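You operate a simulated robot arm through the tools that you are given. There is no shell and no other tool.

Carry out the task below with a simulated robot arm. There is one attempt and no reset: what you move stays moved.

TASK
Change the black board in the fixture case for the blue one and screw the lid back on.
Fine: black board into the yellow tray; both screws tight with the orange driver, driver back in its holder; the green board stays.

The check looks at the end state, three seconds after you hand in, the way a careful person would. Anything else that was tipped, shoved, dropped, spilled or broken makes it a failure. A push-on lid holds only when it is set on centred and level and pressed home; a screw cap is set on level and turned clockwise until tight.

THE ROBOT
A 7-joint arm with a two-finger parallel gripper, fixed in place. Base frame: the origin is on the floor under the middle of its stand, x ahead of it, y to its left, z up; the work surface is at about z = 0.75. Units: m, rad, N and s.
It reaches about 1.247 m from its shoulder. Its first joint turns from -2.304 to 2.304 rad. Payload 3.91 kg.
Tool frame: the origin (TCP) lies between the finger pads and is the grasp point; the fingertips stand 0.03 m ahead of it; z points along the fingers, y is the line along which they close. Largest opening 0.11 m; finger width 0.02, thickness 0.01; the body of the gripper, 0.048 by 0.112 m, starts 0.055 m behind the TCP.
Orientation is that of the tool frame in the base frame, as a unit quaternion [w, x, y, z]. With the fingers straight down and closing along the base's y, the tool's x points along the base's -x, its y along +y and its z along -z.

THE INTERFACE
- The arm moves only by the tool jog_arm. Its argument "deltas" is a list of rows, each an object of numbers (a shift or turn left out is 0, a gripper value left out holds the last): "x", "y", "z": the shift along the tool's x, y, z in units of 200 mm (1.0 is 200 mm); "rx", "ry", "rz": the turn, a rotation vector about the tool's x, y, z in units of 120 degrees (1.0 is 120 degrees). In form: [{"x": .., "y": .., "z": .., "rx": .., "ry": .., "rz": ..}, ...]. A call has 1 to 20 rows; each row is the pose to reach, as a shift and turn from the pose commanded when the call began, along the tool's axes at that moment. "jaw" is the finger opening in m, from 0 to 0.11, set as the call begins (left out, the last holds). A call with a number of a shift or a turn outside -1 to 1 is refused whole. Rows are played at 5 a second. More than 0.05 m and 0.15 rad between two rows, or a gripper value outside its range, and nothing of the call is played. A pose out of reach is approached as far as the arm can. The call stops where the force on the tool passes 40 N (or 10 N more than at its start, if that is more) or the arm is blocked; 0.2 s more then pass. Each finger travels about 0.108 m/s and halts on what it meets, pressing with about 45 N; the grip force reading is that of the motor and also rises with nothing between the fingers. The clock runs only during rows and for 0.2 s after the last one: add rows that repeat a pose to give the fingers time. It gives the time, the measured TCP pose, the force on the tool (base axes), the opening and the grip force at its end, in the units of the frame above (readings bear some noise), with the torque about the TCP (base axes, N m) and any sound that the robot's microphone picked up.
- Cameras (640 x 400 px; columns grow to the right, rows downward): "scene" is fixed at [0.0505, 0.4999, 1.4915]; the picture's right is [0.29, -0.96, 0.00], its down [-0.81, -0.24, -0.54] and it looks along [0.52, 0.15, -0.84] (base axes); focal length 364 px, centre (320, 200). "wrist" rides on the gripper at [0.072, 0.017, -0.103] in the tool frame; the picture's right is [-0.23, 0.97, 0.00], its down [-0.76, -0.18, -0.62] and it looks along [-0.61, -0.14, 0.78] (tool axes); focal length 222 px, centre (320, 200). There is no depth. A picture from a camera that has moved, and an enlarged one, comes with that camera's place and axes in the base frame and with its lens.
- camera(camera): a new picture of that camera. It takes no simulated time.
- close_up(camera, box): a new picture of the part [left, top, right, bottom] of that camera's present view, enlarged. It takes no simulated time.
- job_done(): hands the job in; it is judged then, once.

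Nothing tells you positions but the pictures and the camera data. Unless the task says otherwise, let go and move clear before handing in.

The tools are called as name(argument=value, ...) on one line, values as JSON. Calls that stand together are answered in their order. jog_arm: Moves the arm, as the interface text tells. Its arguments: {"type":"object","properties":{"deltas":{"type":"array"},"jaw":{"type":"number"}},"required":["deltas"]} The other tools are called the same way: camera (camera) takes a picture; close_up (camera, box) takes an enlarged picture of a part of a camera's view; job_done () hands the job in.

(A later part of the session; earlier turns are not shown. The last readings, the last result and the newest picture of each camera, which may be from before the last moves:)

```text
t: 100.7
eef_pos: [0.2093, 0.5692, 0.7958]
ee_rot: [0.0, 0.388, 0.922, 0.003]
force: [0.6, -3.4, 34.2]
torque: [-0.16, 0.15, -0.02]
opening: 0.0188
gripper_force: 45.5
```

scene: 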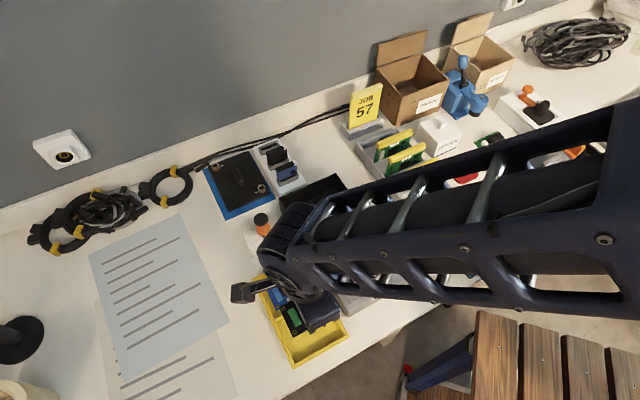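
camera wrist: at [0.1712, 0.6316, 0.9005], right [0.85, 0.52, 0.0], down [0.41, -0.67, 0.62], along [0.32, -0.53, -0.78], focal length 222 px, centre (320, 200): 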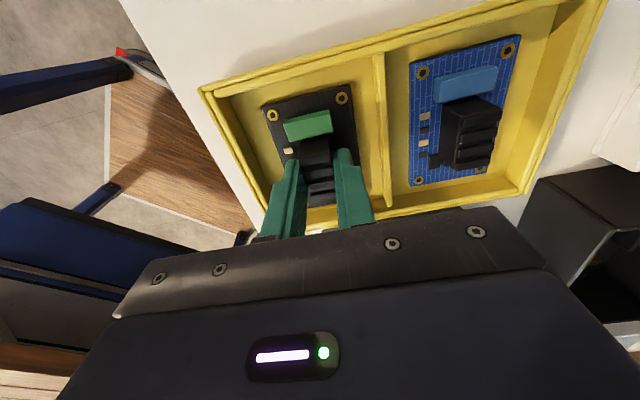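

The board is on the tray floor (34 N). I'll relieve the push and release.

jog_arm(deltas=[{"z": -0.006}, {"z": -0.006}])

jog_arm(deltas=[{}, {}, {}], jaw=0.032)

camera(camera="wrist")

```text
t: 101.2
eef_pos: [0.2091, 0.569, 0.7951]
ee_rot: [0.0, 0.387, 0.922, 0.001]
force: [-0.7, 6.1, 14.6]
torque: [0.43, 0.43, -0.12]
opening: 0.0189
gripper_force: 45.1
```

```text
t: 102.0
eef_pos: [0.21, 0.5689, 0.7961]
ee_rot: [0.0, 0.387, 0.922, 0.001]
force: [0.0, 0.4, -0.3]
torque: [0.0, -0.01, -0.05]
opening: 0.0321
gripper_force: 0.0
```

```text
taken
camera wrist: at [0.1713, 0.6315, 0.8989], right [0.85, 0.52, 0.0], down [0.41, -0.67, 0.62], along [0.32, -0.53, -0.78], focal length 222 px, centre (320, 200)
```

wrist: 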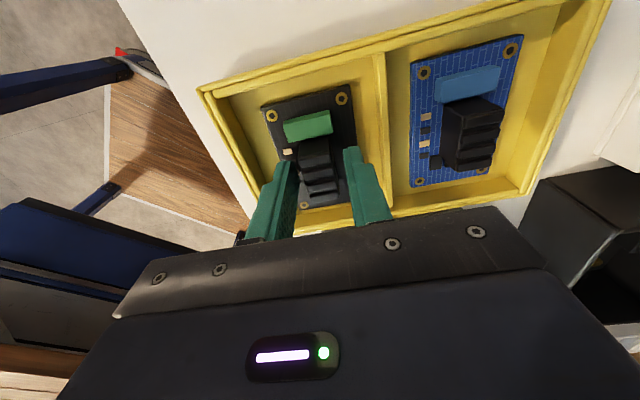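

The black board is released inside the compartment. Rising up and moving toward the blue board.

jog_arm(deltas=[{"z": -0.02}, {"z": -0.06}, {"z": -0.12}, {"z": -0.2}, {"z": -0.28}, {"z": -0.36}, {"z": -0.44}, {"z": -0.5}, {"z": -0.5}])

camera(camera="wrist")

close_up(camera="wrist", box=[230, 0, 480, 170])

```text
t: 104.0
eef_pos: [0.2098, 0.5683, 0.8968]
ee_rot: [0.0, 0.387, 0.922, 0.002]
force: [-0.3, 0.4, -0.1]
torque: [0.03, 0.03, -0.02]
opening: 0.0321
gripper_force: 0.1
```

```text
taken
camera wrist: at [0.1705, 0.6312, 0.9989], right [0.85, 0.52, 0.0], down [0.41, -0.67, 0.62], along [0.32, -0.53, -0.78], focal length 222 px, centre (320, 200)
```

wrist: 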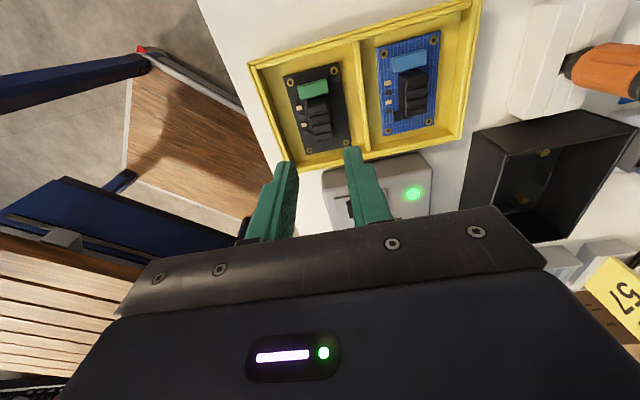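

```text
2.35 times, centred on (355, 85) of wrist
camera zoom: at [0.1705, 0.6312, 0.9989], right [0.85, 0.52, 0.0], down [0.41, -0.67, 0.62], along [0.32, -0.53, -0.78], focal length 523 px, centre (238, 471)
```

zoom: 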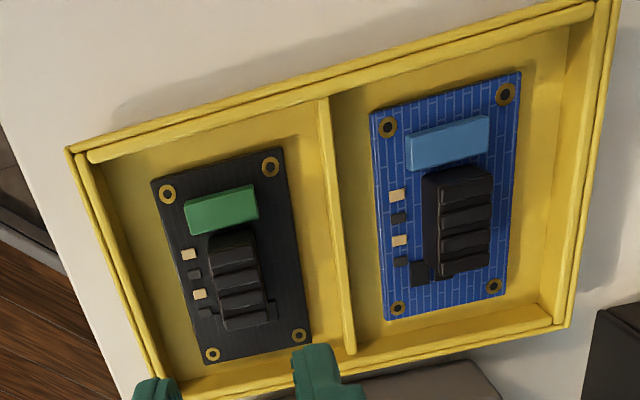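

The black board lies flat in the lower compartment. Next I'll move over the blue board and verify its heat sink position.

jog_arm(deltas=[{"x": 0.002, "y": 0.09}, {"x": 0.004, "y": 0.18}, {"x": 0.006, "y": 0.27}, {"x": 0.008, "y": 0.36}, {"x": 0.0095, "y": 0.4375}, {"x": 0.0095, "y": 0.4375}])

camera(camera="wrist")

close_up(camera="wrist", box=[240, 50, 400, 190])

close_up(camera="scene", box=[235, 240, 365, 370])

```text
t: 105.5
eef_pos: [0.2705, 0.6302, 0.8961]
ee_rot: [0.0, 0.386, 0.922, 0.003]
force: [0.5, -1.3, -0.5]
torque: [-0.02, -0.03, 0.0]
opening: 0.0322
gripper_force: 0.1
```

```text
taken
camera wrist: at [0.2315, 0.6938, 0.999], right [0.85, 0.52, 0.0], down [0.41, -0.67, 0.62], along [0.32, -0.53, -0.78], focal length 222 px, centre (320, 200)
```

wrist: 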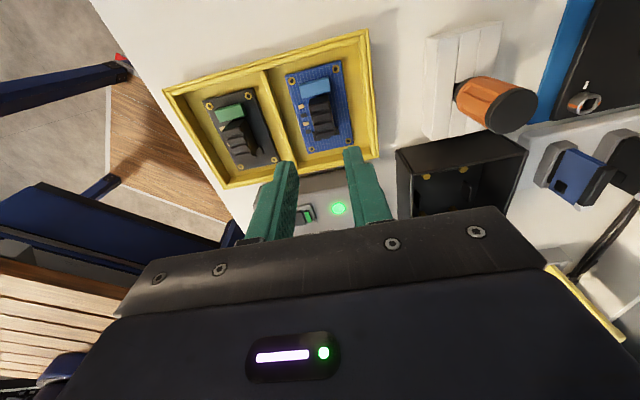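

```text
2.86 times, centred on (320, 120) of wrist
camera zoom: at [0.2315, 0.6938, 0.999], right [0.85, 0.52, 0.0], down [0.41, -0.67, 0.62], along [0.32, -0.53, -0.78], focal length 635 px, centre (320, 429)
```

zoom: 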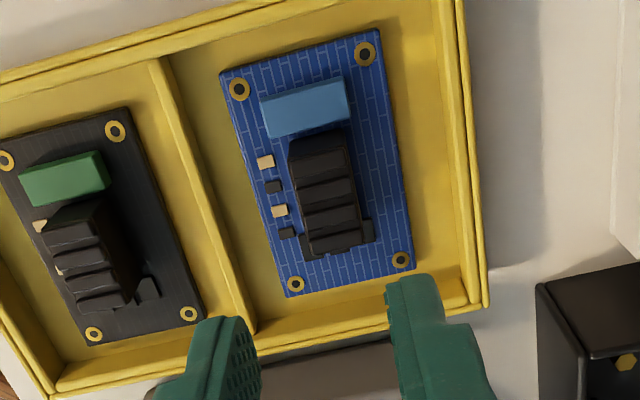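

```text
3.08 times, centred on (300, 305) of scene
camera zoom: at [0.0505, 0.4999, 1.4915], right [0.29, -0.96, 0.0], down [-0.81, -0.24, -0.54], along [0.52, 0.15, -0.84], focal length 1118 px, centre (382, -123)
```

zoom: 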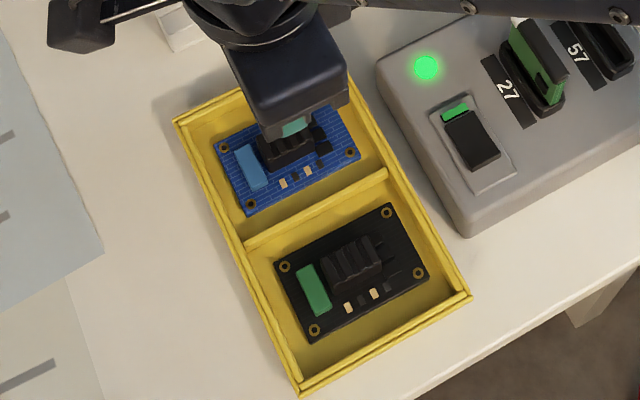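

The blue board centre is about (0.2725, 0.6305) with matching yaw. I'll centre over its heat sink and descend in two stages.

jog_arm(deltas=[{"x": 0.0075, "y": 0.009, "z": 0.05}, {"x": 0.0075, "y": 0.009, "z": 0.12}, {"x": 0.0075, "y": 0.009, "z": 0.19}, {"x": 0.0075, "y": 0.009, "z": 0.26}, {"x": 0.0075, "y": 0.009, "z": 0.32}, {"x": 0.0075, "y": 0.009, "z": 0.32}], jaw=0.03)

close_up(camera="wrist", box=[260, 110, 380, 210])

close_up(camera="scene", box=[245, 250, 335, 325])

```text
t: 106.8
eef_pos: [0.2706, 0.6334, 0.8328]
ee_rot: [0.0, 0.388, 0.922, 0.002]
force: [0.6, 0.6, 0.3]
torque: [0.0, 0.0, 0.01]
opening: 0.0299
gripper_force: 0.0
```

```text
4.00 times, centred on (320, 160) of wrist
camera zoom: at [0.2318, 0.6969, 0.9354], right [0.85, 0.52, 0.0], down [0.41, -0.67, 0.62], along [0.32, -0.53, -0.78], focal length 888 px, centre (320, 360)
```

zoom: 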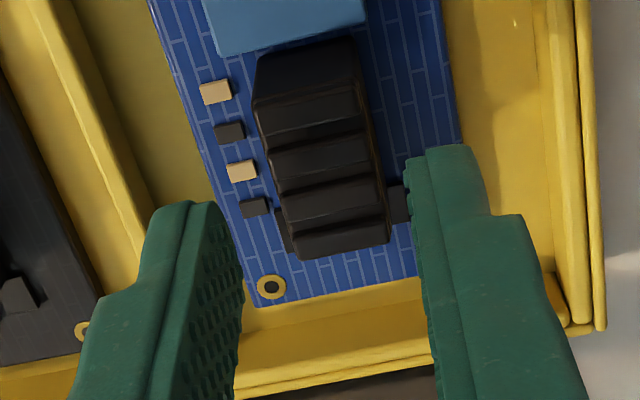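

```text
5.33 times, centred on (290, 288) of scene
camera zoom: at [0.0505, 0.4999, 1.4915], right [0.29, -0.96, 0.0], down [-0.81, -0.24, -0.54], along [0.52, 0.15, -0.84], focal length 1938 px, centre (480, -267)
```

zoom: 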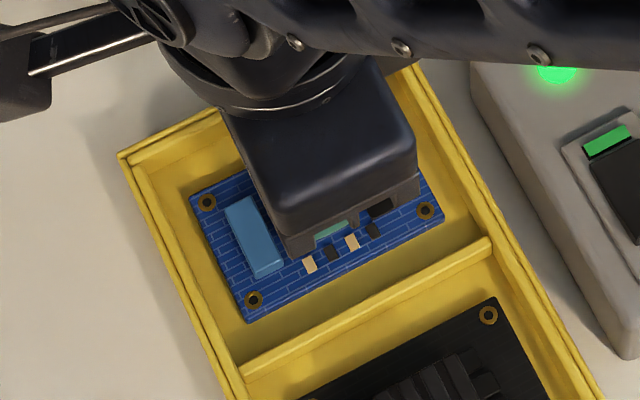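

The view matches the black-board grasp almost exactly. Descending and gripping.

jog_arm(deltas=[{"z": 0.03}, {"z": 0.06}, {"z": 0.09}, {"z": 0.12}, {"z": 0.15}, {"z": 0.168}, {"z": 0.175}, {"z": 0.175}])

jog_arm(deltas=[{}, {}, {}], jaw=0.0)

jog_arm(deltas=[{"z": -0.005}, {"z": -0.015}, {"z": -0.03}, {"z": -0.05}, {"z": -0.075}, {"z": -0.1}, {"z": -0.1}])

camera(camera="wrist")

close_up(camera="scene", box=[245, 250, 335, 325])

```text
t: 108.7
eef_pos: [0.2709, 0.6338, 0.7978]
ee_rot: [0.0, 0.387, 0.922, 0.002]
force: [0.1, -0.5, -0.2]
torque: [-0.02, 0.01, 0.02]
opening: 0.03
gripper_force: 0.0
```

```text
t: 109.5
eef_pos: [0.2709, 0.6343, 0.7975]
ee_rot: [0.001, 0.387, 0.922, 0.001]
force: [-0.7, 0.5, -0.5]
torque: [0.02, 0.01, 0.01]
opening: 0.0191
gripper_force: 45.2
```

```text
t: 111.0
eef_pos: [0.2703, 0.6333, 0.8171]
ee_rot: [-0.001, 0.387, 0.922, 0.002]
force: [0.3, 0.4, -0.2]
torque: [0.0, 0.0, 0.01]
opening: 0.0189
gripper_force: 45.3
```

```text
taken
camera wrist: at [0.2322, 0.6961, 0.9199], right [0.85, 0.52, 0.0], down [0.41, -0.67, 0.62], along [0.32, -0.53, -0.78], focal length 222 px, centre (320, 200)
```

wrist: 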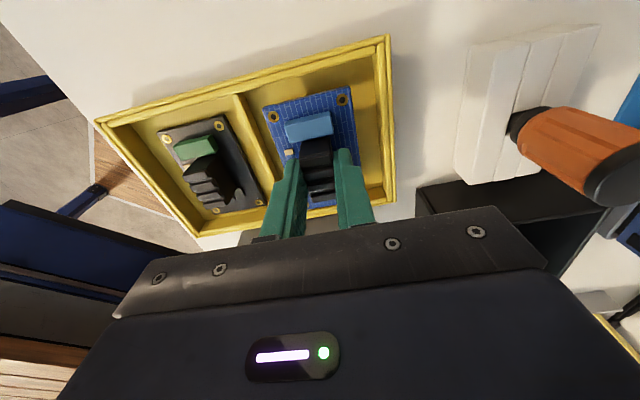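

```text
5.33 times, centred on (290, 288) of scene
camera zoom: at [0.0505, 0.4999, 1.4915], right [0.29, -0.96, 0.0], down [-0.81, -0.24, -0.54], along [0.52, 0.15, -0.84], focal length 1938 px, centre (480, -267)
```

zoom: 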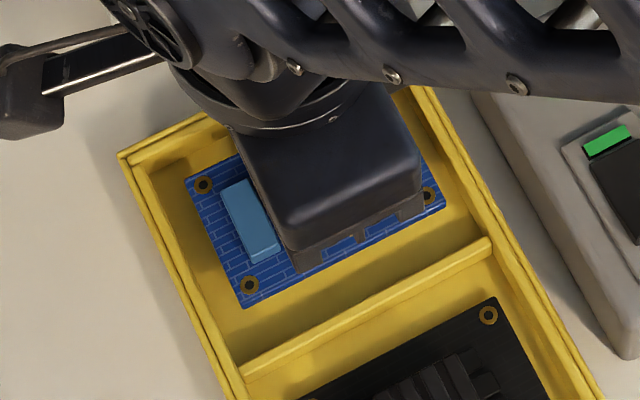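

The blue board came up cleanly and sits in the grip just as the black one did. I'll raise it and carry it over to the case.

jog_arm(deltas=[{"z": -0.01}, {"z": -0.03}, {"z": -0.06}, {"z": -0.1}, {"z": -0.14}, {"z": -0.18}, {"z": -0.22}, {"z": -0.26}, {"z": -0.3}, {"z": -0.34}, {"z": -0.38}, {"z": -0.42}, {"z": -0.46}, {"z": -0.49}, {"z": -0.51}, {"z": -0.515}])

jog_arm(deltas=[{"x": -0.01, "y": 0.01}, {"x": -0.035, "y": 0.033}, {"x": -0.07, "y": 0.066}, {"x": -0.11, "y": 0.104}, {"x": -0.15, "y": 0.142}, {"x": -0.19, "y": 0.18}, {"x": -0.23, "y": 0.218}, {"x": -0.27, "y": 0.256}, {"x": -0.31, "y": 0.294}, {"x": -0.35, "y": 0.332}, {"x": -0.39, "y": 0.37}, {"x": -0.43, "y": 0.408}, {"x": -0.47, "y": 0.445}, {"x": -0.51, "y": 0.483}, {"x": -0.55, "y": 0.521}, {"x": -0.59, "y": 0.559}, {"x": -0.63, "y": 0.597}, {"x": -0.665, "y": 0.63}, {"x": -0.685, "y": 0.649}, {"x": -0.6935, "y": 0.657}])

jog_arm(deltas=[{}, {}])

camera(camera="wrist")

close_up(camera="scene", box=[280, 150, 360, 240])

```text
t: 114.5
eef_pos: [0.2706, 0.6329, 0.9193]
ee_rot: [0.0, 0.387, 0.922, 0.002]
force: [0.4, -0.2, 0.0]
torque: [-0.01, -0.03, 0.0]
opening: 0.0189
gripper_force: 44.9
```

```text
t: 118.7
eef_pos: [0.4612, 0.6268, 0.9207]
ee_rot: [-0.001, 0.387, 0.922, 0.002]
force: [0.7, -0.5, -0.7]
torque: [-0.03, 0.0, 0.0]
opening: 0.0188
gripper_force: 45.1
```

```text
t: 119.2
eef_pos: [0.4622, 0.626, 0.9202]
ee_rot: [0.0, 0.388, 0.922, 0.002]
force: [-0.3, 0.0, -0.5]
torque: [0.03, -0.01, 0.01]
opening: 0.0189
gripper_force: 44.7
```

```text
taken
camera wrist: at [0.4228, 0.6893, 1.0237], right [0.85, 0.52, 0.0], down [0.41, -0.67, 0.62], along [0.32, -0.53, -0.78], focal length 222 px, centre (320, 200)
```

wrist: 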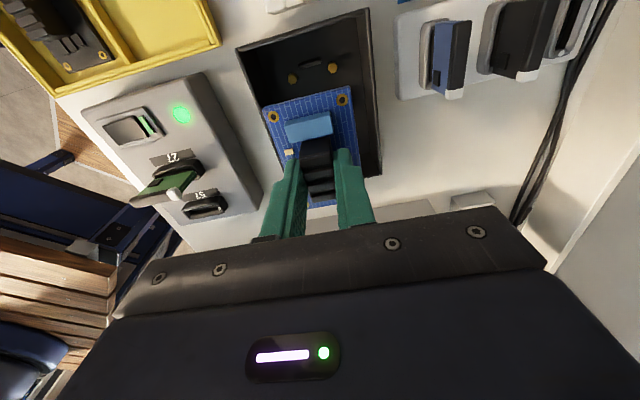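

```text
4.44 times, centred on (320, 195) of scene
camera zoom: at [0.0505, 0.4999, 1.4915], right [0.29, -0.96, 0.0], down [-0.81, -0.24, -0.54], along [0.52, 0.15, -0.84], focal length 1615 px, centre (320, 222)
```

zoom: 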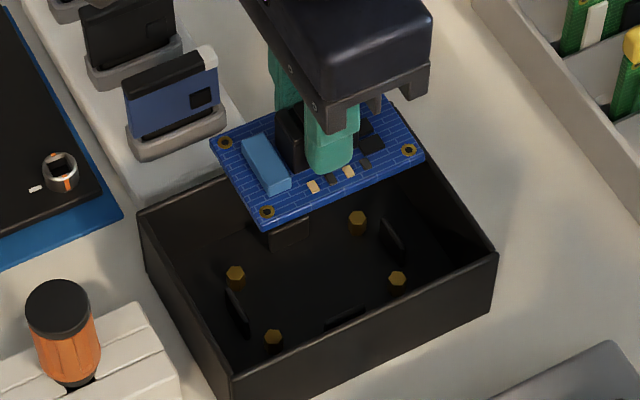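

The blue board hangs over its seat. I'll compare its pixel position with the black board's at the same height (earlier close-up) for a precise correction.

close_up(camera="scene", box=[296, 175, 346, 215])

```text
10.00 times, centred on (321, 195) of scene
camera zoom: at [0.0505, 0.4999, 1.4915], right [0.29, -0.96, 0.0], down [-0.81, -0.24, -0.54], along [0.52, 0.15, -0.84], focal length 3635 px, centre (310, 250)
```

zoom: 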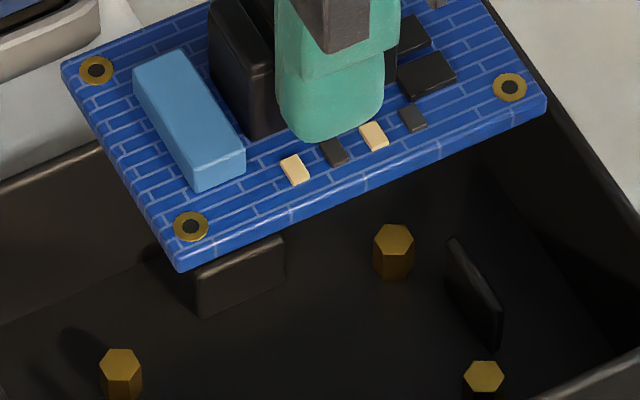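

The blue board is a uniform ~0.8 mm to the left of where the black one was. I'll correct that and lower into the case, stopping about 10 mm above the seat.

jog_arm(deltas=[{"x": -0.0035, "y": -0.002, "z": 0.01}, {"x": -0.0035, "y": -0.002, "z": 0.03}, {"x": -0.0035, "y": -0.002, "z": 0.06}, {"x": -0.0035, "y": -0.002, "z": 0.1}, {"x": -0.0035, "y": -0.002, "z": 0.14}, {"x": -0.0035, "y": -0.002, "z": 0.18}, {"x": -0.0035, "y": -0.002, "z": 0.22}, {"x": -0.0035, "y": -0.002, "z": 0.26}, {"x": -0.0035, "y": -0.002, "z": 0.3}, {"x": -0.0035, "y": -0.002, "z": 0.34}, {"x": -0.0035, "y": -0.002, "z": 0.38}, {"x": -0.0035, "y": -0.002, "z": 0.42}, {"x": -0.0035, "y": -0.002, "z": 0.45}, {"x": -0.0035, "y": -0.002, "z": 0.48}, {"x": -0.0035, "y": -0.002, "z": 0.5}, {"x": -0.0035, "y": -0.002, "z": 0.5}])

jog_arm(deltas=[{}, {}])

close_up(camera="scene", box=[290, 180, 350, 230])

close_up(camera="wrist", box=[230, 70, 390, 200])

```text
t: 122.7
eef_pos: [0.4621, 0.6244, 0.8203]
ee_rot: [0.0, 0.388, 0.922, 0.002]
force: [-0.7, -0.8, -0.6]
torque: [-0.03, -0.01, 0.02]
opening: 0.0186
gripper_force: 45.1
```

```text
t: 123.2
eef_pos: [0.462, 0.6261, 0.8222]
ee_rot: [0.0, 0.387, 0.922, 0.001]
force: [0.4, -0.2, -1.3]
torque: [0.02, -0.04, -0.01]
opening: 0.0188
gripper_force: 44.7
```

```text
8.00 times, centred on (320, 205) of scene
camera zoom: at [0.0505, 0.4999, 1.4915], right [0.29, -0.96, 0.0], down [-0.81, -0.24, -0.54], along [0.52, 0.15, -0.84], focal length 2908 px, centre (320, 160)
```

zoom: 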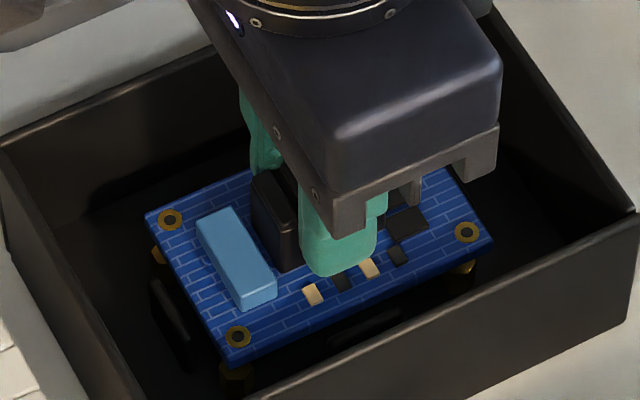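

```text
3.08 times, centred on (310, 135) of wrist
camera zoom: at [0.4233, 0.6884, 0.9234], right [0.85, 0.52, 0.0], down [0.41, -0.67, 0.62], along [0.32, -0.53, -0.78], focal length 684 px, centre (351, 400)
```

zoom: 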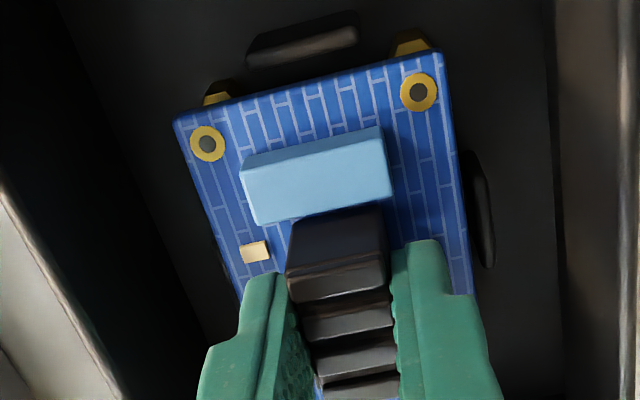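

Lateral position matches; I'll lower a further 6 mm and re-check against the ribs.

jog_arm(deltas=[{"z": 0.01}, {"z": 0.02}, {"z": 0.03}, {"z": 0.03}])

close_up(camera="scene", box=[290, 180, 350, 230])

close_up(camera="wrist", box=[230, 70, 390, 200])

```text
t: 124.2
eef_pos: [0.4621, 0.6249, 0.8149]
ee_rot: [-0.001, 0.387, 0.922, 0.002]
force: [-0.2, -0.9, -1.1]
torque: [-0.02, 0.0, -0.02]
opening: 0.019
gripper_force: 44.7
```

```text
8.00 times, centred on (320, 205) of scene
camera zoom: at [0.0505, 0.4999, 1.4915], right [0.29, -0.96, 0.0], down [-0.81, -0.24, -0.54], along [0.52, 0.15, -0.84], focal length 2908 px, centre (320, 160)
```

zoom: 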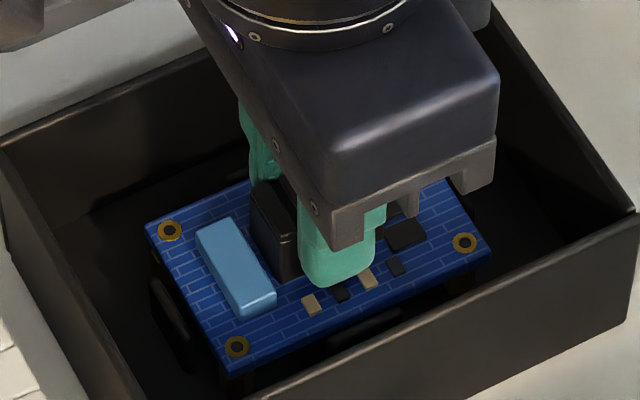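

```text
3.08 times, centred on (310, 135) of wrist
camera zoom: at [0.4233, 0.6888, 0.9175], right [0.85, 0.52, 0.0], down [0.41, -0.67, 0.62], along [0.32, -0.53, -0.78], focal length 684 px, centre (351, 400)
```

zoom: 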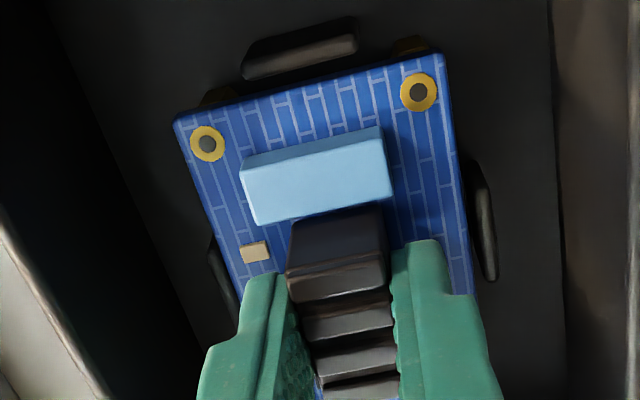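

Relative to the ribs the board should shift about 0.7–0.8 mm toward +x/+y of the tool. I'll correct and lower slowly onto the posts.

jog_arm(deltas=[{"x": 0.004, "y": 0.0035}, {"x": 0.004, "y": 0.0035}, {"x": 0.004, "y": 0.0035, "z": 0.005}, {"x": 0.004, "y": 0.0035, "z": 0.01}, {"x": 0.004, "y": 0.0035, "z": 0.014}, {"x": 0.004, "y": 0.0035, "z": 0.014}])

close_up(camera="scene", box=[290, 180, 350, 230])

close_up(camera="wrist", box=[230, 70, 390, 200])

```text
t: 125.7
eef_pos: [0.4618, 0.6267, 0.8104]
ee_rot: [0.0, 0.387, 0.922, 0.002]
force: [0.2, 0.0, -1.1]
torque: [-0.01, -0.01, 0.05]
opening: 0.0188
gripper_force: 45.4
```

```text
8.00 times, centred on (320, 205) of scene
camera zoom: at [0.0505, 0.4999, 1.4915], right [0.29, -0.96, 0.0], down [-0.81, -0.24, -0.54], along [0.52, 0.15, -0.84], focal length 2908 px, centre (320, 160)
```

zoom: 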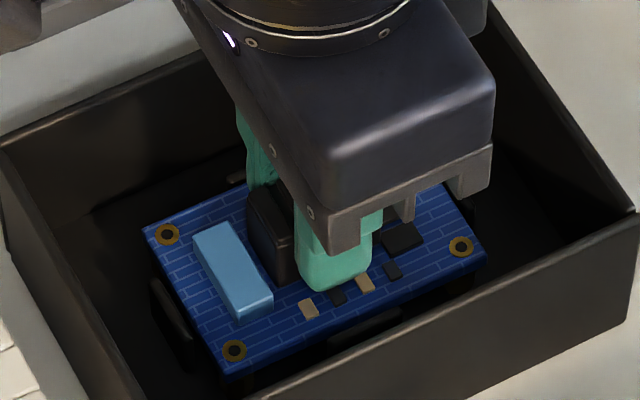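

```text
3.08 times, centred on (310, 135) of wrist
camera zoom: at [0.4234, 0.6897, 0.9147], right [0.85, 0.52, 0.0], down [0.41, -0.67, 0.62], along [0.32, -0.53, -0.78], focal length 684 px, centre (351, 400)
```

zoom: 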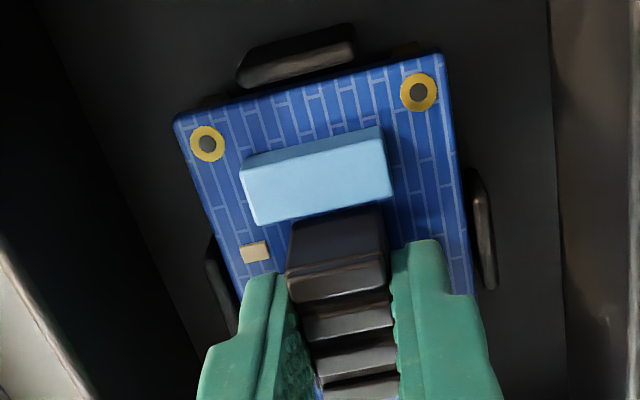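

Now the holes line up with the seated positions; about 3 mm remain. Lowering in 0.7 mm steps until contact.

jog_arm(deltas=[{"z": 0.0035}, {"z": 0.007}, {"z": 0.0105}, {"z": 0.014}, {"z": 0.014}])

close_up(camera="scene", box=[290, 180, 350, 230])

```text
t: 126.8
eef_pos: [0.4622, 0.6275, 0.8088]
ee_rot: [0.0, 0.388, 0.922, 0.002]
force: [-2.0, -2.7, 11.6]
torque: [-0.44, -0.02, -0.02]
opening: 0.019
gripper_force: 44.6
```

```text
8.00 times, centred on (320, 205) of scene
camera zoom: at [0.0505, 0.4999, 1.4915], right [0.29, -0.96, 0.0], down [-0.81, -0.24, -0.54], along [0.52, 0.15, -0.84], focal length 2908 px, centre (320, 160)
```

zoom: 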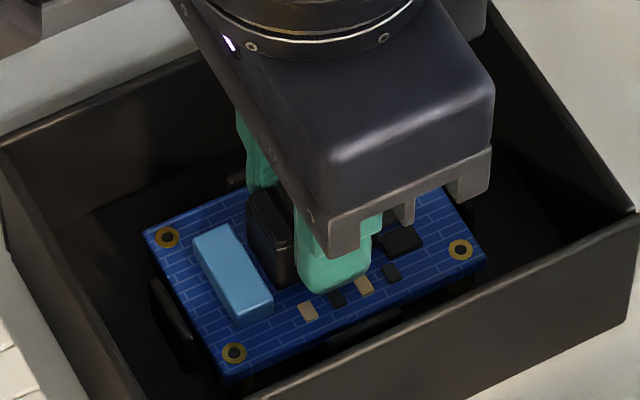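

Light contact at one corner post (12 N). I'll press 1 mm more to level it, then check.

jog_arm(deltas=[{"z": 0.003}, {"z": 0.006}, {"z": 0.006}])

close_up(camera="scene", box=[290, 180, 350, 230])

close_up(camera="wrist", box=[230, 70, 390, 200])

```text
t: 127.7
eef_pos: [0.4637, 0.6275, 0.8101]
ee_rot: [0.0, 0.387, 0.922, 0.002]
force: [-4.2, -7.8, 32.0]
torque: [-0.46, 0.14, -0.04]
opening: 0.0189
gripper_force: 44.9
```

```text
8.00 times, centred on (320, 205) of scene
camera zoom: at [0.0505, 0.4999, 1.4915], right [0.29, -0.96, 0.0], down [-0.81, -0.24, -0.54], along [0.52, 0.15, -0.84], focal length 2908 px, centre (320, 160)
```

zoom: 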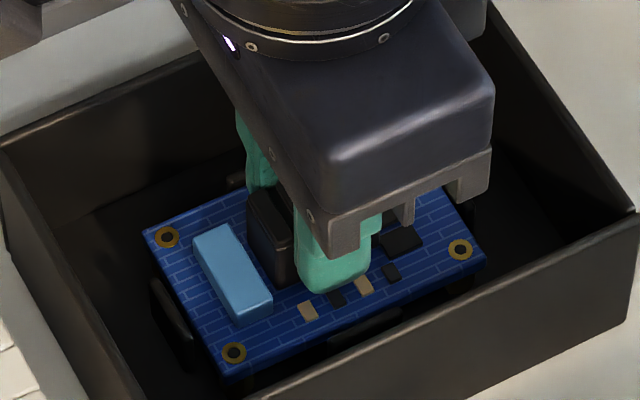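

```text
3.08 times, centred on (310, 135) of wrist
camera zoom: at [0.4237, 0.6898, 0.9123], right [0.85, 0.52, 0.0], down [0.4, -0.67, 0.62], along [0.33, -0.53, -0.78], focal length 684 px, centre (351, 400)
```

zoom: 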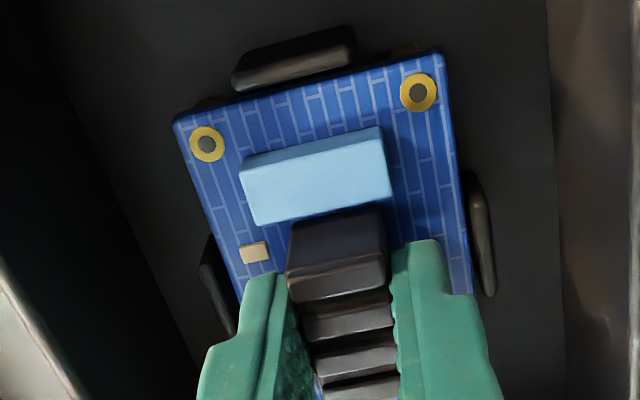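

The push rises but the board isn't going lower; lateral force hints it's touching a rib. I'll zoom in on the rib gaps.

close_up(camera="wrist", box=[325, 100, 365, 145])

close_up(camera="wrist", box=[270, 110, 310, 155])

close_up(camera="wrist", box=[270, 70, 350, 115])

close_up(camera="scene", box=[300, 200, 350, 235])

```text
8.89 times, centred on (345, 122) of wrist
camera zoom: at [0.4237, 0.6898, 0.9123], right [0.85, 0.52, 0.0], down [0.4, -0.67, 0.62], along [0.33, -0.53, -0.78], focal length 1974 px, centre (98, 889)
```

zoom: 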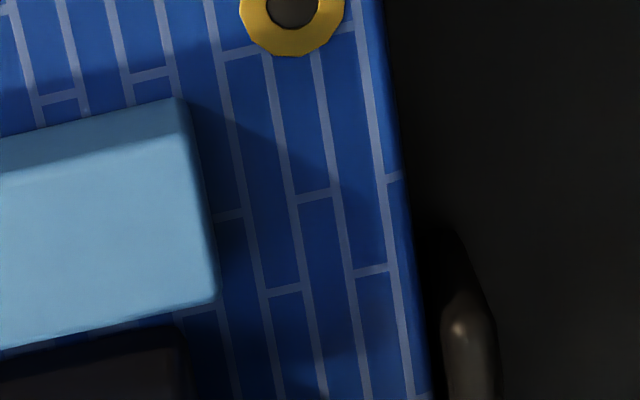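

```text
8.89 times, centred on (290, 132) of wrist
camera zoom: at [0.4237, 0.6898, 0.9123], right [0.85, 0.52, 0.0], down [0.4, -0.67, 0.62], along [0.33, -0.53, -0.78], focal length 1974 px, centre (587, 800)
```

zoom: 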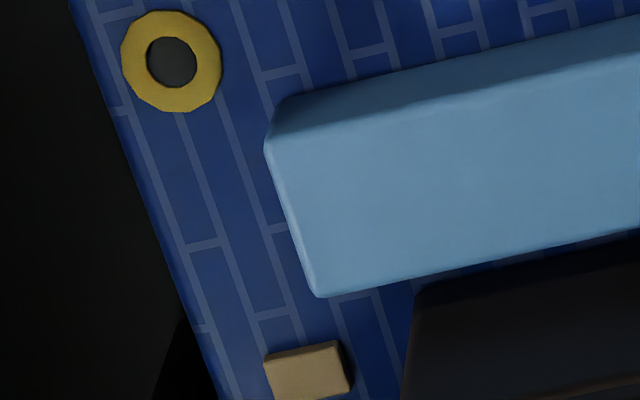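

```text
8.00 times, centred on (310, 92) of wrist
camera zoom: at [0.4237, 0.6898, 0.9123], right [0.85, 0.52, 0.0], down [0.4, -0.67, 0.62], along [0.33, -0.53, -0.78], focal length 1777 px, centre (400, 1060)
```

zoom: 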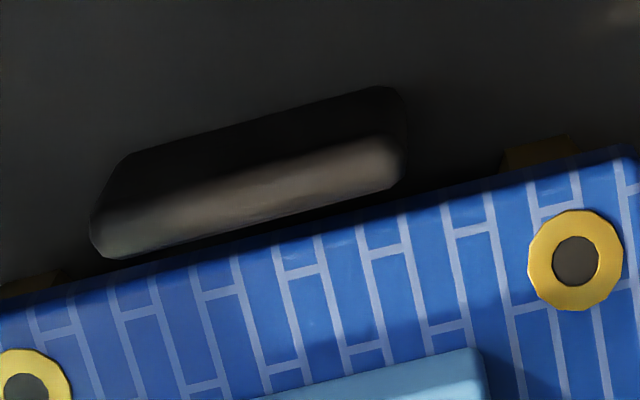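

```text
11.43 times, centred on (325, 218) of scene
camera zoom: at [0.0505, 0.4999, 1.4915], right [0.29, -0.96, 0.0], down [-0.81, -0.24, -0.54], along [0.52, 0.15, -0.84], focal length 4154 px, centre (263, 0)
```

zoom: 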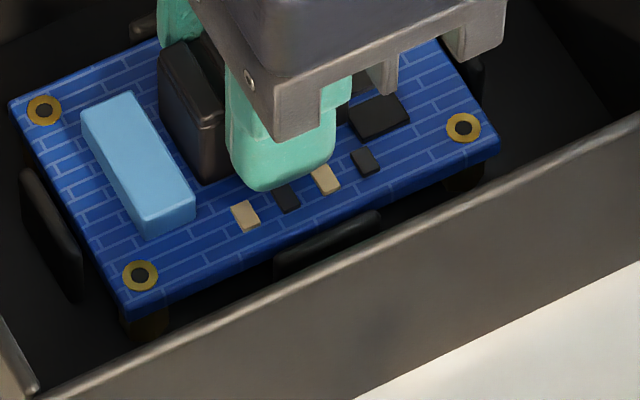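

I see gaps to the ribs and no overlap; the board seems to rest on one post with ~1 mm tilt from the grip. I'll relieve the push and open the fingers so it settles onto the posts.

jog_arm(deltas=[{"z": -0.005}, {"z": -0.008}, {"z": -0.008}])

jog_arm(deltas=[{}, {}, {}], jaw=0.03)

close_up(camera="scene", box=[290, 180, 350, 230])

close_up(camera="wrist", box=[230, 70, 390, 200])

```text
t: 128.4
eef_pos: [0.4636, 0.6265, 0.8091]
ee_rot: [-0.001, 0.388, 0.922, 0.002]
force: [4.0, 2.9, 13.5]
torque: [0.16, 0.1, -0.05]
opening: 0.019
gripper_force: 44.9
```

```text
t: 129.2
eef_pos: [0.4621, 0.6267, 0.8096]
ee_rot: [0.0, 0.388, 0.922, 0.002]
force: [-0.1, 0.5, 0.5]
torque: [-0.04, 0.05, 0.0]
opening: 0.03
gripper_force: 0.0
```

```text
8.00 times, centred on (320, 205) of scene
camera zoom: at [0.0505, 0.4999, 1.4915], right [0.29, -0.96, 0.0], down [-0.81, -0.24, -0.54], along [0.52, 0.15, -0.84], focal length 2908 px, centre (320, 160)
```

zoom: 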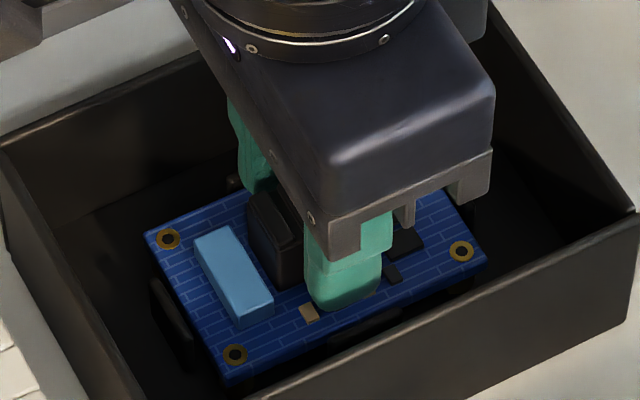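

```text
3.08 times, centred on (310, 135) of wrist
camera zoom: at [0.4233, 0.6896, 0.9121], right [0.85, 0.52, 0.0], down [0.41, -0.67, 0.62], along [0.32, -0.53, -0.78], focal length 684 px, centre (351, 400)
```

zoom: 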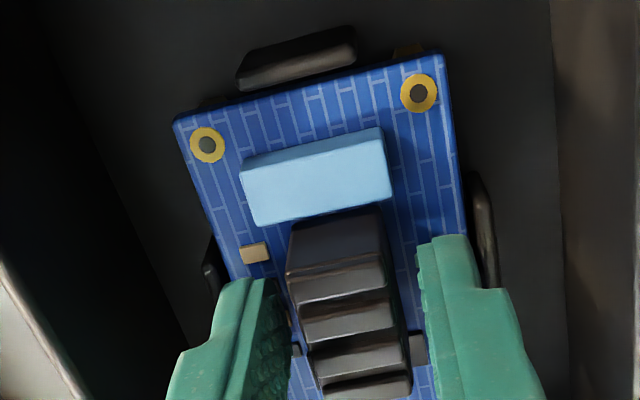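

The board settled to the same height and place as the black one had. Rising straight up and inspecting.

jog_arm(deltas=[{"z": -0.02}, {"z": -0.06}, {"z": -0.12}, {"z": -0.2}, {"z": -0.3}, {"z": -0.4}, {"z": -0.5}, {"z": -0.6}, {"z": -0.7}, {"z": -0.7}])

close_up(camera="scene", box=[290, 180, 350, 230])

close_up(camera="wrist", box=[240, 60, 400, 200])

camera(camera="scene")

```text
t: 131.4
eef_pos: [0.4619, 0.6261, 0.9506]
ee_rot: [0.0, 0.388, 0.922, 0.002]
force: [0.5, 0.9, -0.5]
torque: [0.02, 0.0, -0.01]
opening: 0.0301
gripper_force: 0.1
```

```text
8.00 times, centred on (320, 205) of scene
camera zoom: at [0.0505, 0.4999, 1.4915], right [0.29, -0.96, 0.0], down [-0.81, -0.24, -0.54], along [0.52, 0.15, -0.84], focal length 2908 px, centre (320, 160)
```

zoom: 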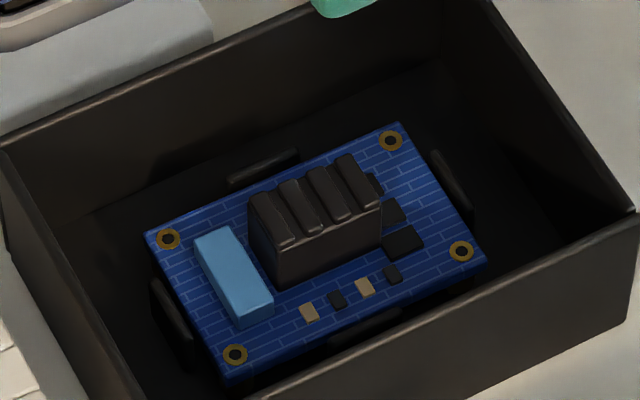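

```text
2.86 times, centred on (320, 130) of wrist
camera zoom: at [0.4235, 0.6897, 1.0537], right [0.85, 0.52, 0.0], down [0.41, -0.67, 0.62], along [0.32, -0.53, -0.78], focal length 635 px, centre (320, 400)
```

zoom: 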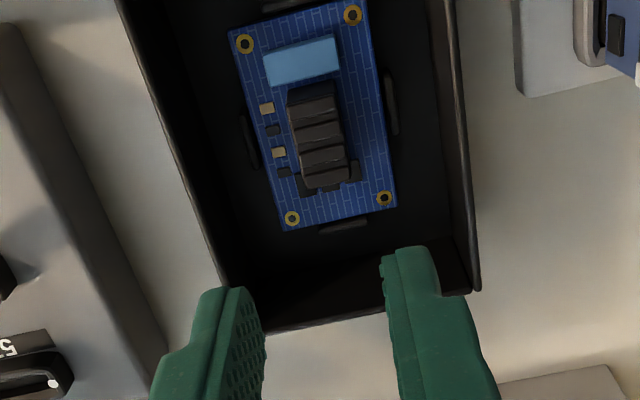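

```text
taken
```

scene: 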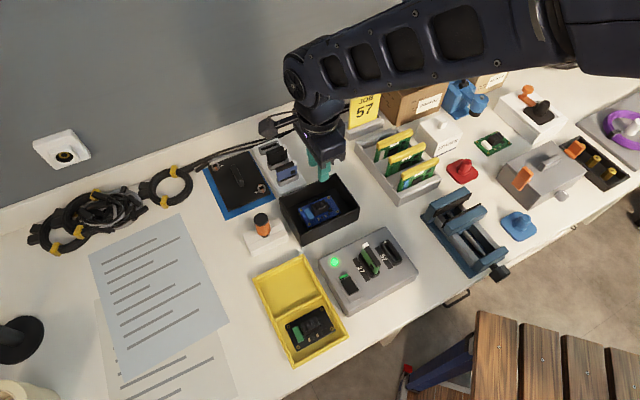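

The blue board is seated between the ribs in the same place and orientation. Now I'll go back for the lid on the mat.

jog_arm(deltas=[{"x": 0.033, "y": 0.043, "rz": -0.0375}, {"x": 0.065, "y": 0.086, "rz": -0.075}, {"x": 0.098, "y": 0.13, "rz": -0.1125}, {"x": 0.131, "y": 0.173, "rz": -0.15}, {"x": 0.163, "y": 0.216, "rz": -0.1875}, {"x": 0.196, "y": 0.259, "rz": -0.225}, {"x": 0.229, "y": 0.302, "rz": -0.2625}, {"x": 0.261, "y": 0.345, "rz": -0.3}, {"x": 0.294, "y": 0.389, "rz": -0.3375}, {"x": 0.327, "y": 0.432, "rz": -0.375}, {"x": 0.359, "y": 0.475, "rz": -0.4125}, {"x": 0.392, "y": 0.518, "rz": -0.45}, {"x": 0.424, "y": 0.561, "rz": -0.4875}, {"x": 0.457, "y": 0.604, "rz": -0.525}, {"x": 0.49, "y": 0.648, "rz": -0.5625}, {"x": 0.522, "y": 0.691, "rz": -0.6}, {"x": 0.555, "y": 0.734, "rz": -0.6375}, {"x": 0.588, "y": 0.777, "rz": -0.675}, {"x": 0.62, "y": 0.82, "rz": -0.7125}, {"x": 0.653, "y": 0.8635, "rz": -0.75}], jaw=0.05)

camera(camera="wrist")

close_up(camera="wrist", box=[240, 20, 400, 160])

close_up(camera="scene", box=[195, 140, 285, 225])

```text
t: 135.7
eef_pos: [0.4938, 0.8414, 0.9509]
ee_rot: [0.001, -0.378, 0.926, 0.001]
force: [-0.2, 0.0, -0.1]
torque: [-0.03, -0.02, 0.04]
opening: 0.0501
gripper_force: 0.0
```

```text
taken
camera wrist: at [0.4305, 0.8014, 1.053], right [-0.52, 0.85, 0.0], down [0.67, 0.4, 0.63], along [0.53, 0.33, -0.78], focal length 222 px, centre (320, 200)
```

wrist: 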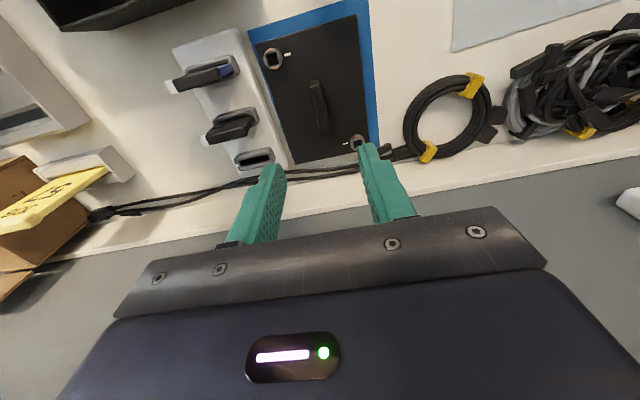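

```text
2.86 times, centred on (320, 90) of wrist
camera zoom: at [0.4305, 0.8014, 1.053], right [-0.52, 0.85, 0.0], down [0.67, 0.4, 0.63], along [0.53, 0.33, -0.78], focal length 635 px, centre (320, 514)
```

zoom: 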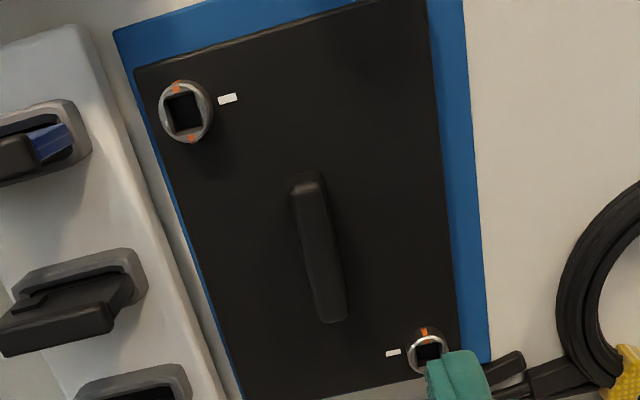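

```text
4.71 times, centred on (240, 182) of scene
camera zoom: at [0.0505, 0.4999, 1.4915], right [0.29, -0.96, 0.0], down [-0.81, -0.24, -0.54], along [0.52, 0.15, -0.84], focal length 1710 px, centre (696, 282)
```

zoom: 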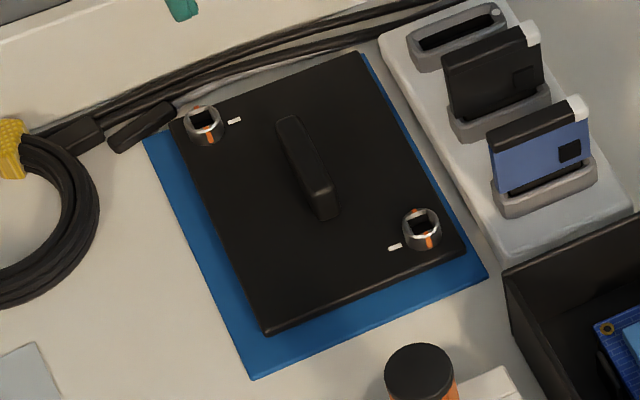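

The lid's bar is right under the gripper. Descending around it.

jog_arm(deltas=[{"z": 0.08}, {"z": 0.18}, {"z": 0.28}, {"z": 0.38}, {"z": 0.48}, {"z": 0.56}, {"z": 0.63}, {"z": 0.68}, {"z": 0.72}, {"z": 0.74}, {"z": 0.75}, {"z": 0.75}])

camera(camera="wrist")

close_up(camera="scene", box=[195, 140, 285, 225])

```text
t: 138.2
eef_pos: [0.4948, 0.8414, 0.7993]
ee_rot: [0.002, -0.377, 0.926, 0.001]
force: [0.0, -0.2, -0.3]
torque: [-0.01, -0.01, 0.02]
opening: 0.0501
gripper_force: 0.1
```

```text
taken
camera wrist: at [0.4301, 0.8019, 0.9021], right [-0.52, 0.85, 0.0], down [0.67, 0.4, 0.63], along [0.53, 0.33, -0.78], focal length 222 px, centre (320, 200)
```

wrist: 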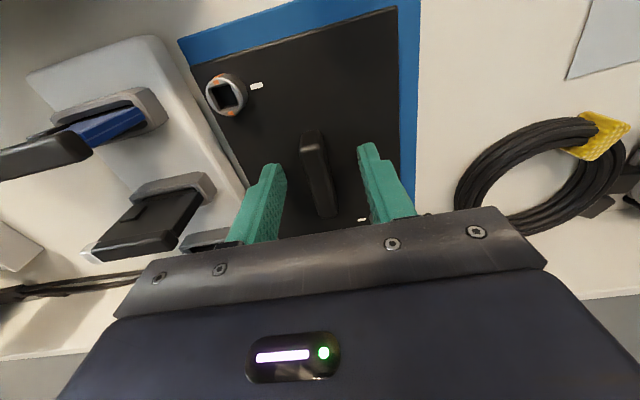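

```text
4.71 times, centred on (240, 182) of scene
camera zoom: at [0.0505, 0.4999, 1.4915], right [0.29, -0.96, 0.0], down [-0.81, -0.24, -0.54], along [0.52, 0.15, -0.84], focal length 1710 px, centre (696, 282)
```

zoom: 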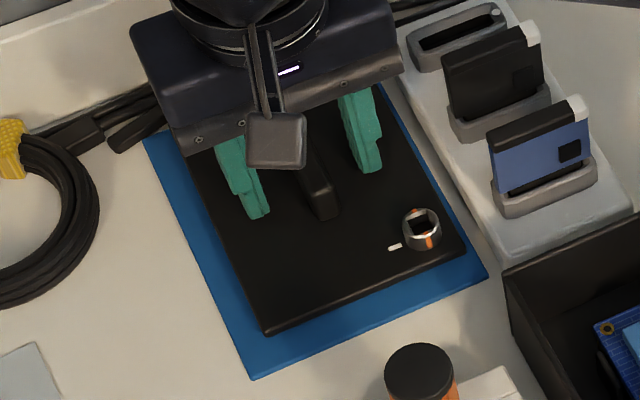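

jog_arm(deltas=[{"z": 0.005}, {"z": 0.005}, {"z": 0.005}, {"z": 0.005}], jaw=0.0)

jog_arm(deltas=[{"z": -0.005}, {"z": -0.01}, {"z": -0.015}, {"z": -0.02}, {"z": -0.025}, {"z": -0.035}, {"z": -0.045}, {"z": -0.055}, {"z": -0.065}, {"z": -0.075}, {"z": -0.075}])

camera(camera="wrist")

close_up(camera="scene", box=[195, 140, 285, 225])

```text
t: 139.2
eef_pos: [0.494, 0.841, 0.7986]
ee_rot: [0.001, -0.379, 0.925, 0.001]
force: [2.2, 0.5, 5.9]
torque: [-0.26, 0.06, 0.08]
opening: 0.013
gripper_force: 44.7
```

```text
t: 141.7
eef_pos: [0.4943, 0.8398, 0.8147]
ee_rot: [0.001, -0.377, 0.926, 0.001]
force: [-0.1, 0.6, -1.4]
torque: [0.0, 0.04, 0.0]
opening: 0.0132
gripper_force: 45.4
```

```text
taken
camera wrist: at [0.4305, 0.8011, 0.9169], right [-0.52, 0.85, 0.0], down [0.67, 0.4, 0.63], along [0.53, 0.33, -0.78], focal length 222 px, centre (320, 200)
```

wrist: 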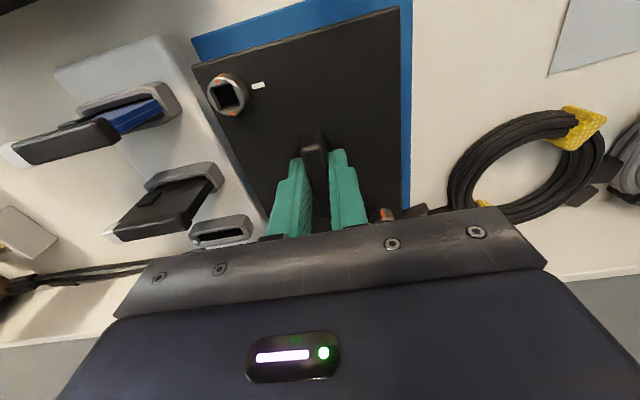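

```text
4.71 times, centred on (240, 182) of scene
camera zoom: at [0.0505, 0.4999, 1.4915], right [0.29, -0.96, 0.0], down [-0.81, -0.24, -0.54], along [0.52, 0.15, -0.84], focal length 1710 px, centre (696, 282)
```

zoom: 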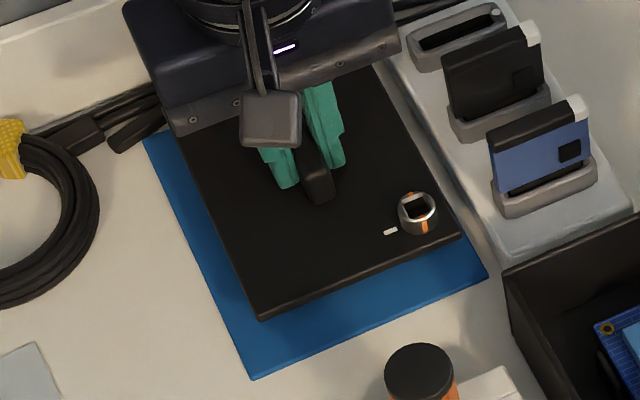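

The lid is up and level. Raising it slowly to travel height.

jog_arm(deltas=[{"z": -0.01}, {"z": -0.03}, {"z": -0.06}, {"z": -0.095}, {"z": -0.13}, {"z": -0.165}, {"z": -0.2}, {"z": -0.235}, {"z": -0.27}, {"z": -0.305}, {"z": -0.34}, {"z": -0.375}, {"z": -0.41}, {"z": -0.445}, {"z": -0.48}, {"z": -0.515}, {"z": -0.55}, {"z": -0.575}, {"z": -0.59}, {"z": -0.6}])

jog_arm(deltas=[{"rz": 0.02}, {"rz": 0.05}, {"rz": 0.09}, {"rz": 0.13}, {"rz": 0.17}, {"rz": 0.21}, {"rz": 0.25}, {"rz": 0.29}, {"rz": 0.33}, {"rz": 0.37}, {"rz": 0.41}, {"rz": 0.45}, {"rz": 0.49}, {"rz": 0.53}, {"rz": 0.57}, {"rz": 0.61}, {"rz": 0.65}, {"rz": 0.69}, {"rz": 0.73}, {"rz": 0.75}])

camera(camera="scene")

camera(camera="wrist")

```text
t: 145.8
eef_pos: [0.4943, 0.8414, 0.933]
ee_rot: [0.002, -0.378, 0.926, 0.002]
force: [-0.2, -0.8, -0.8]
torque: [-0.01, -0.04, -0.01]
opening: 0.013
gripper_force: 45.2
```

```text
t: 150.1
eef_pos: [0.4946, 0.8408, 0.9358]
ee_rot: [0.0, 0.389, 0.921, 0.002]
force: [-0.4, 0.3, -1.0]
torque: [-0.02, -0.01, 0.01]
opening: 0.0126
gripper_force: 45.1
```

```text
taken
```

scene: 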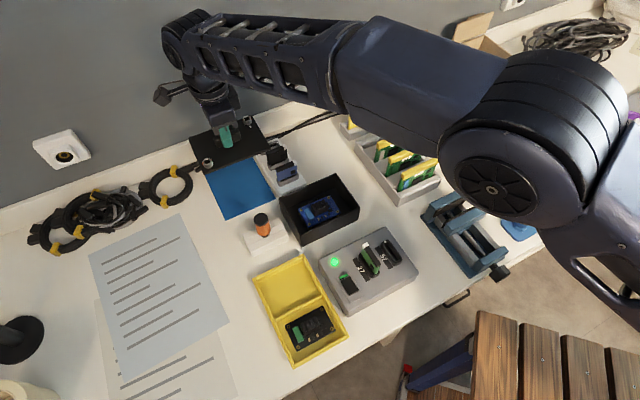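

```text
taken
camera wrist: at [0.4549, 0.9037, 1.0375], right [0.86, 0.52, 0.0], down [0.4, -0.67, 0.62], along [0.32, -0.53, -0.78], focal length 222 px, centre (320, 200)
```

wrist: 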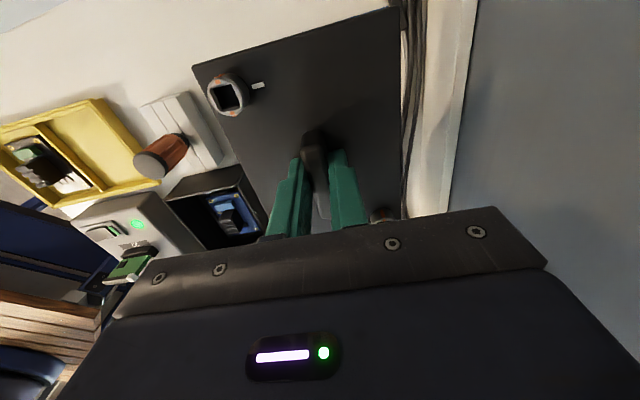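

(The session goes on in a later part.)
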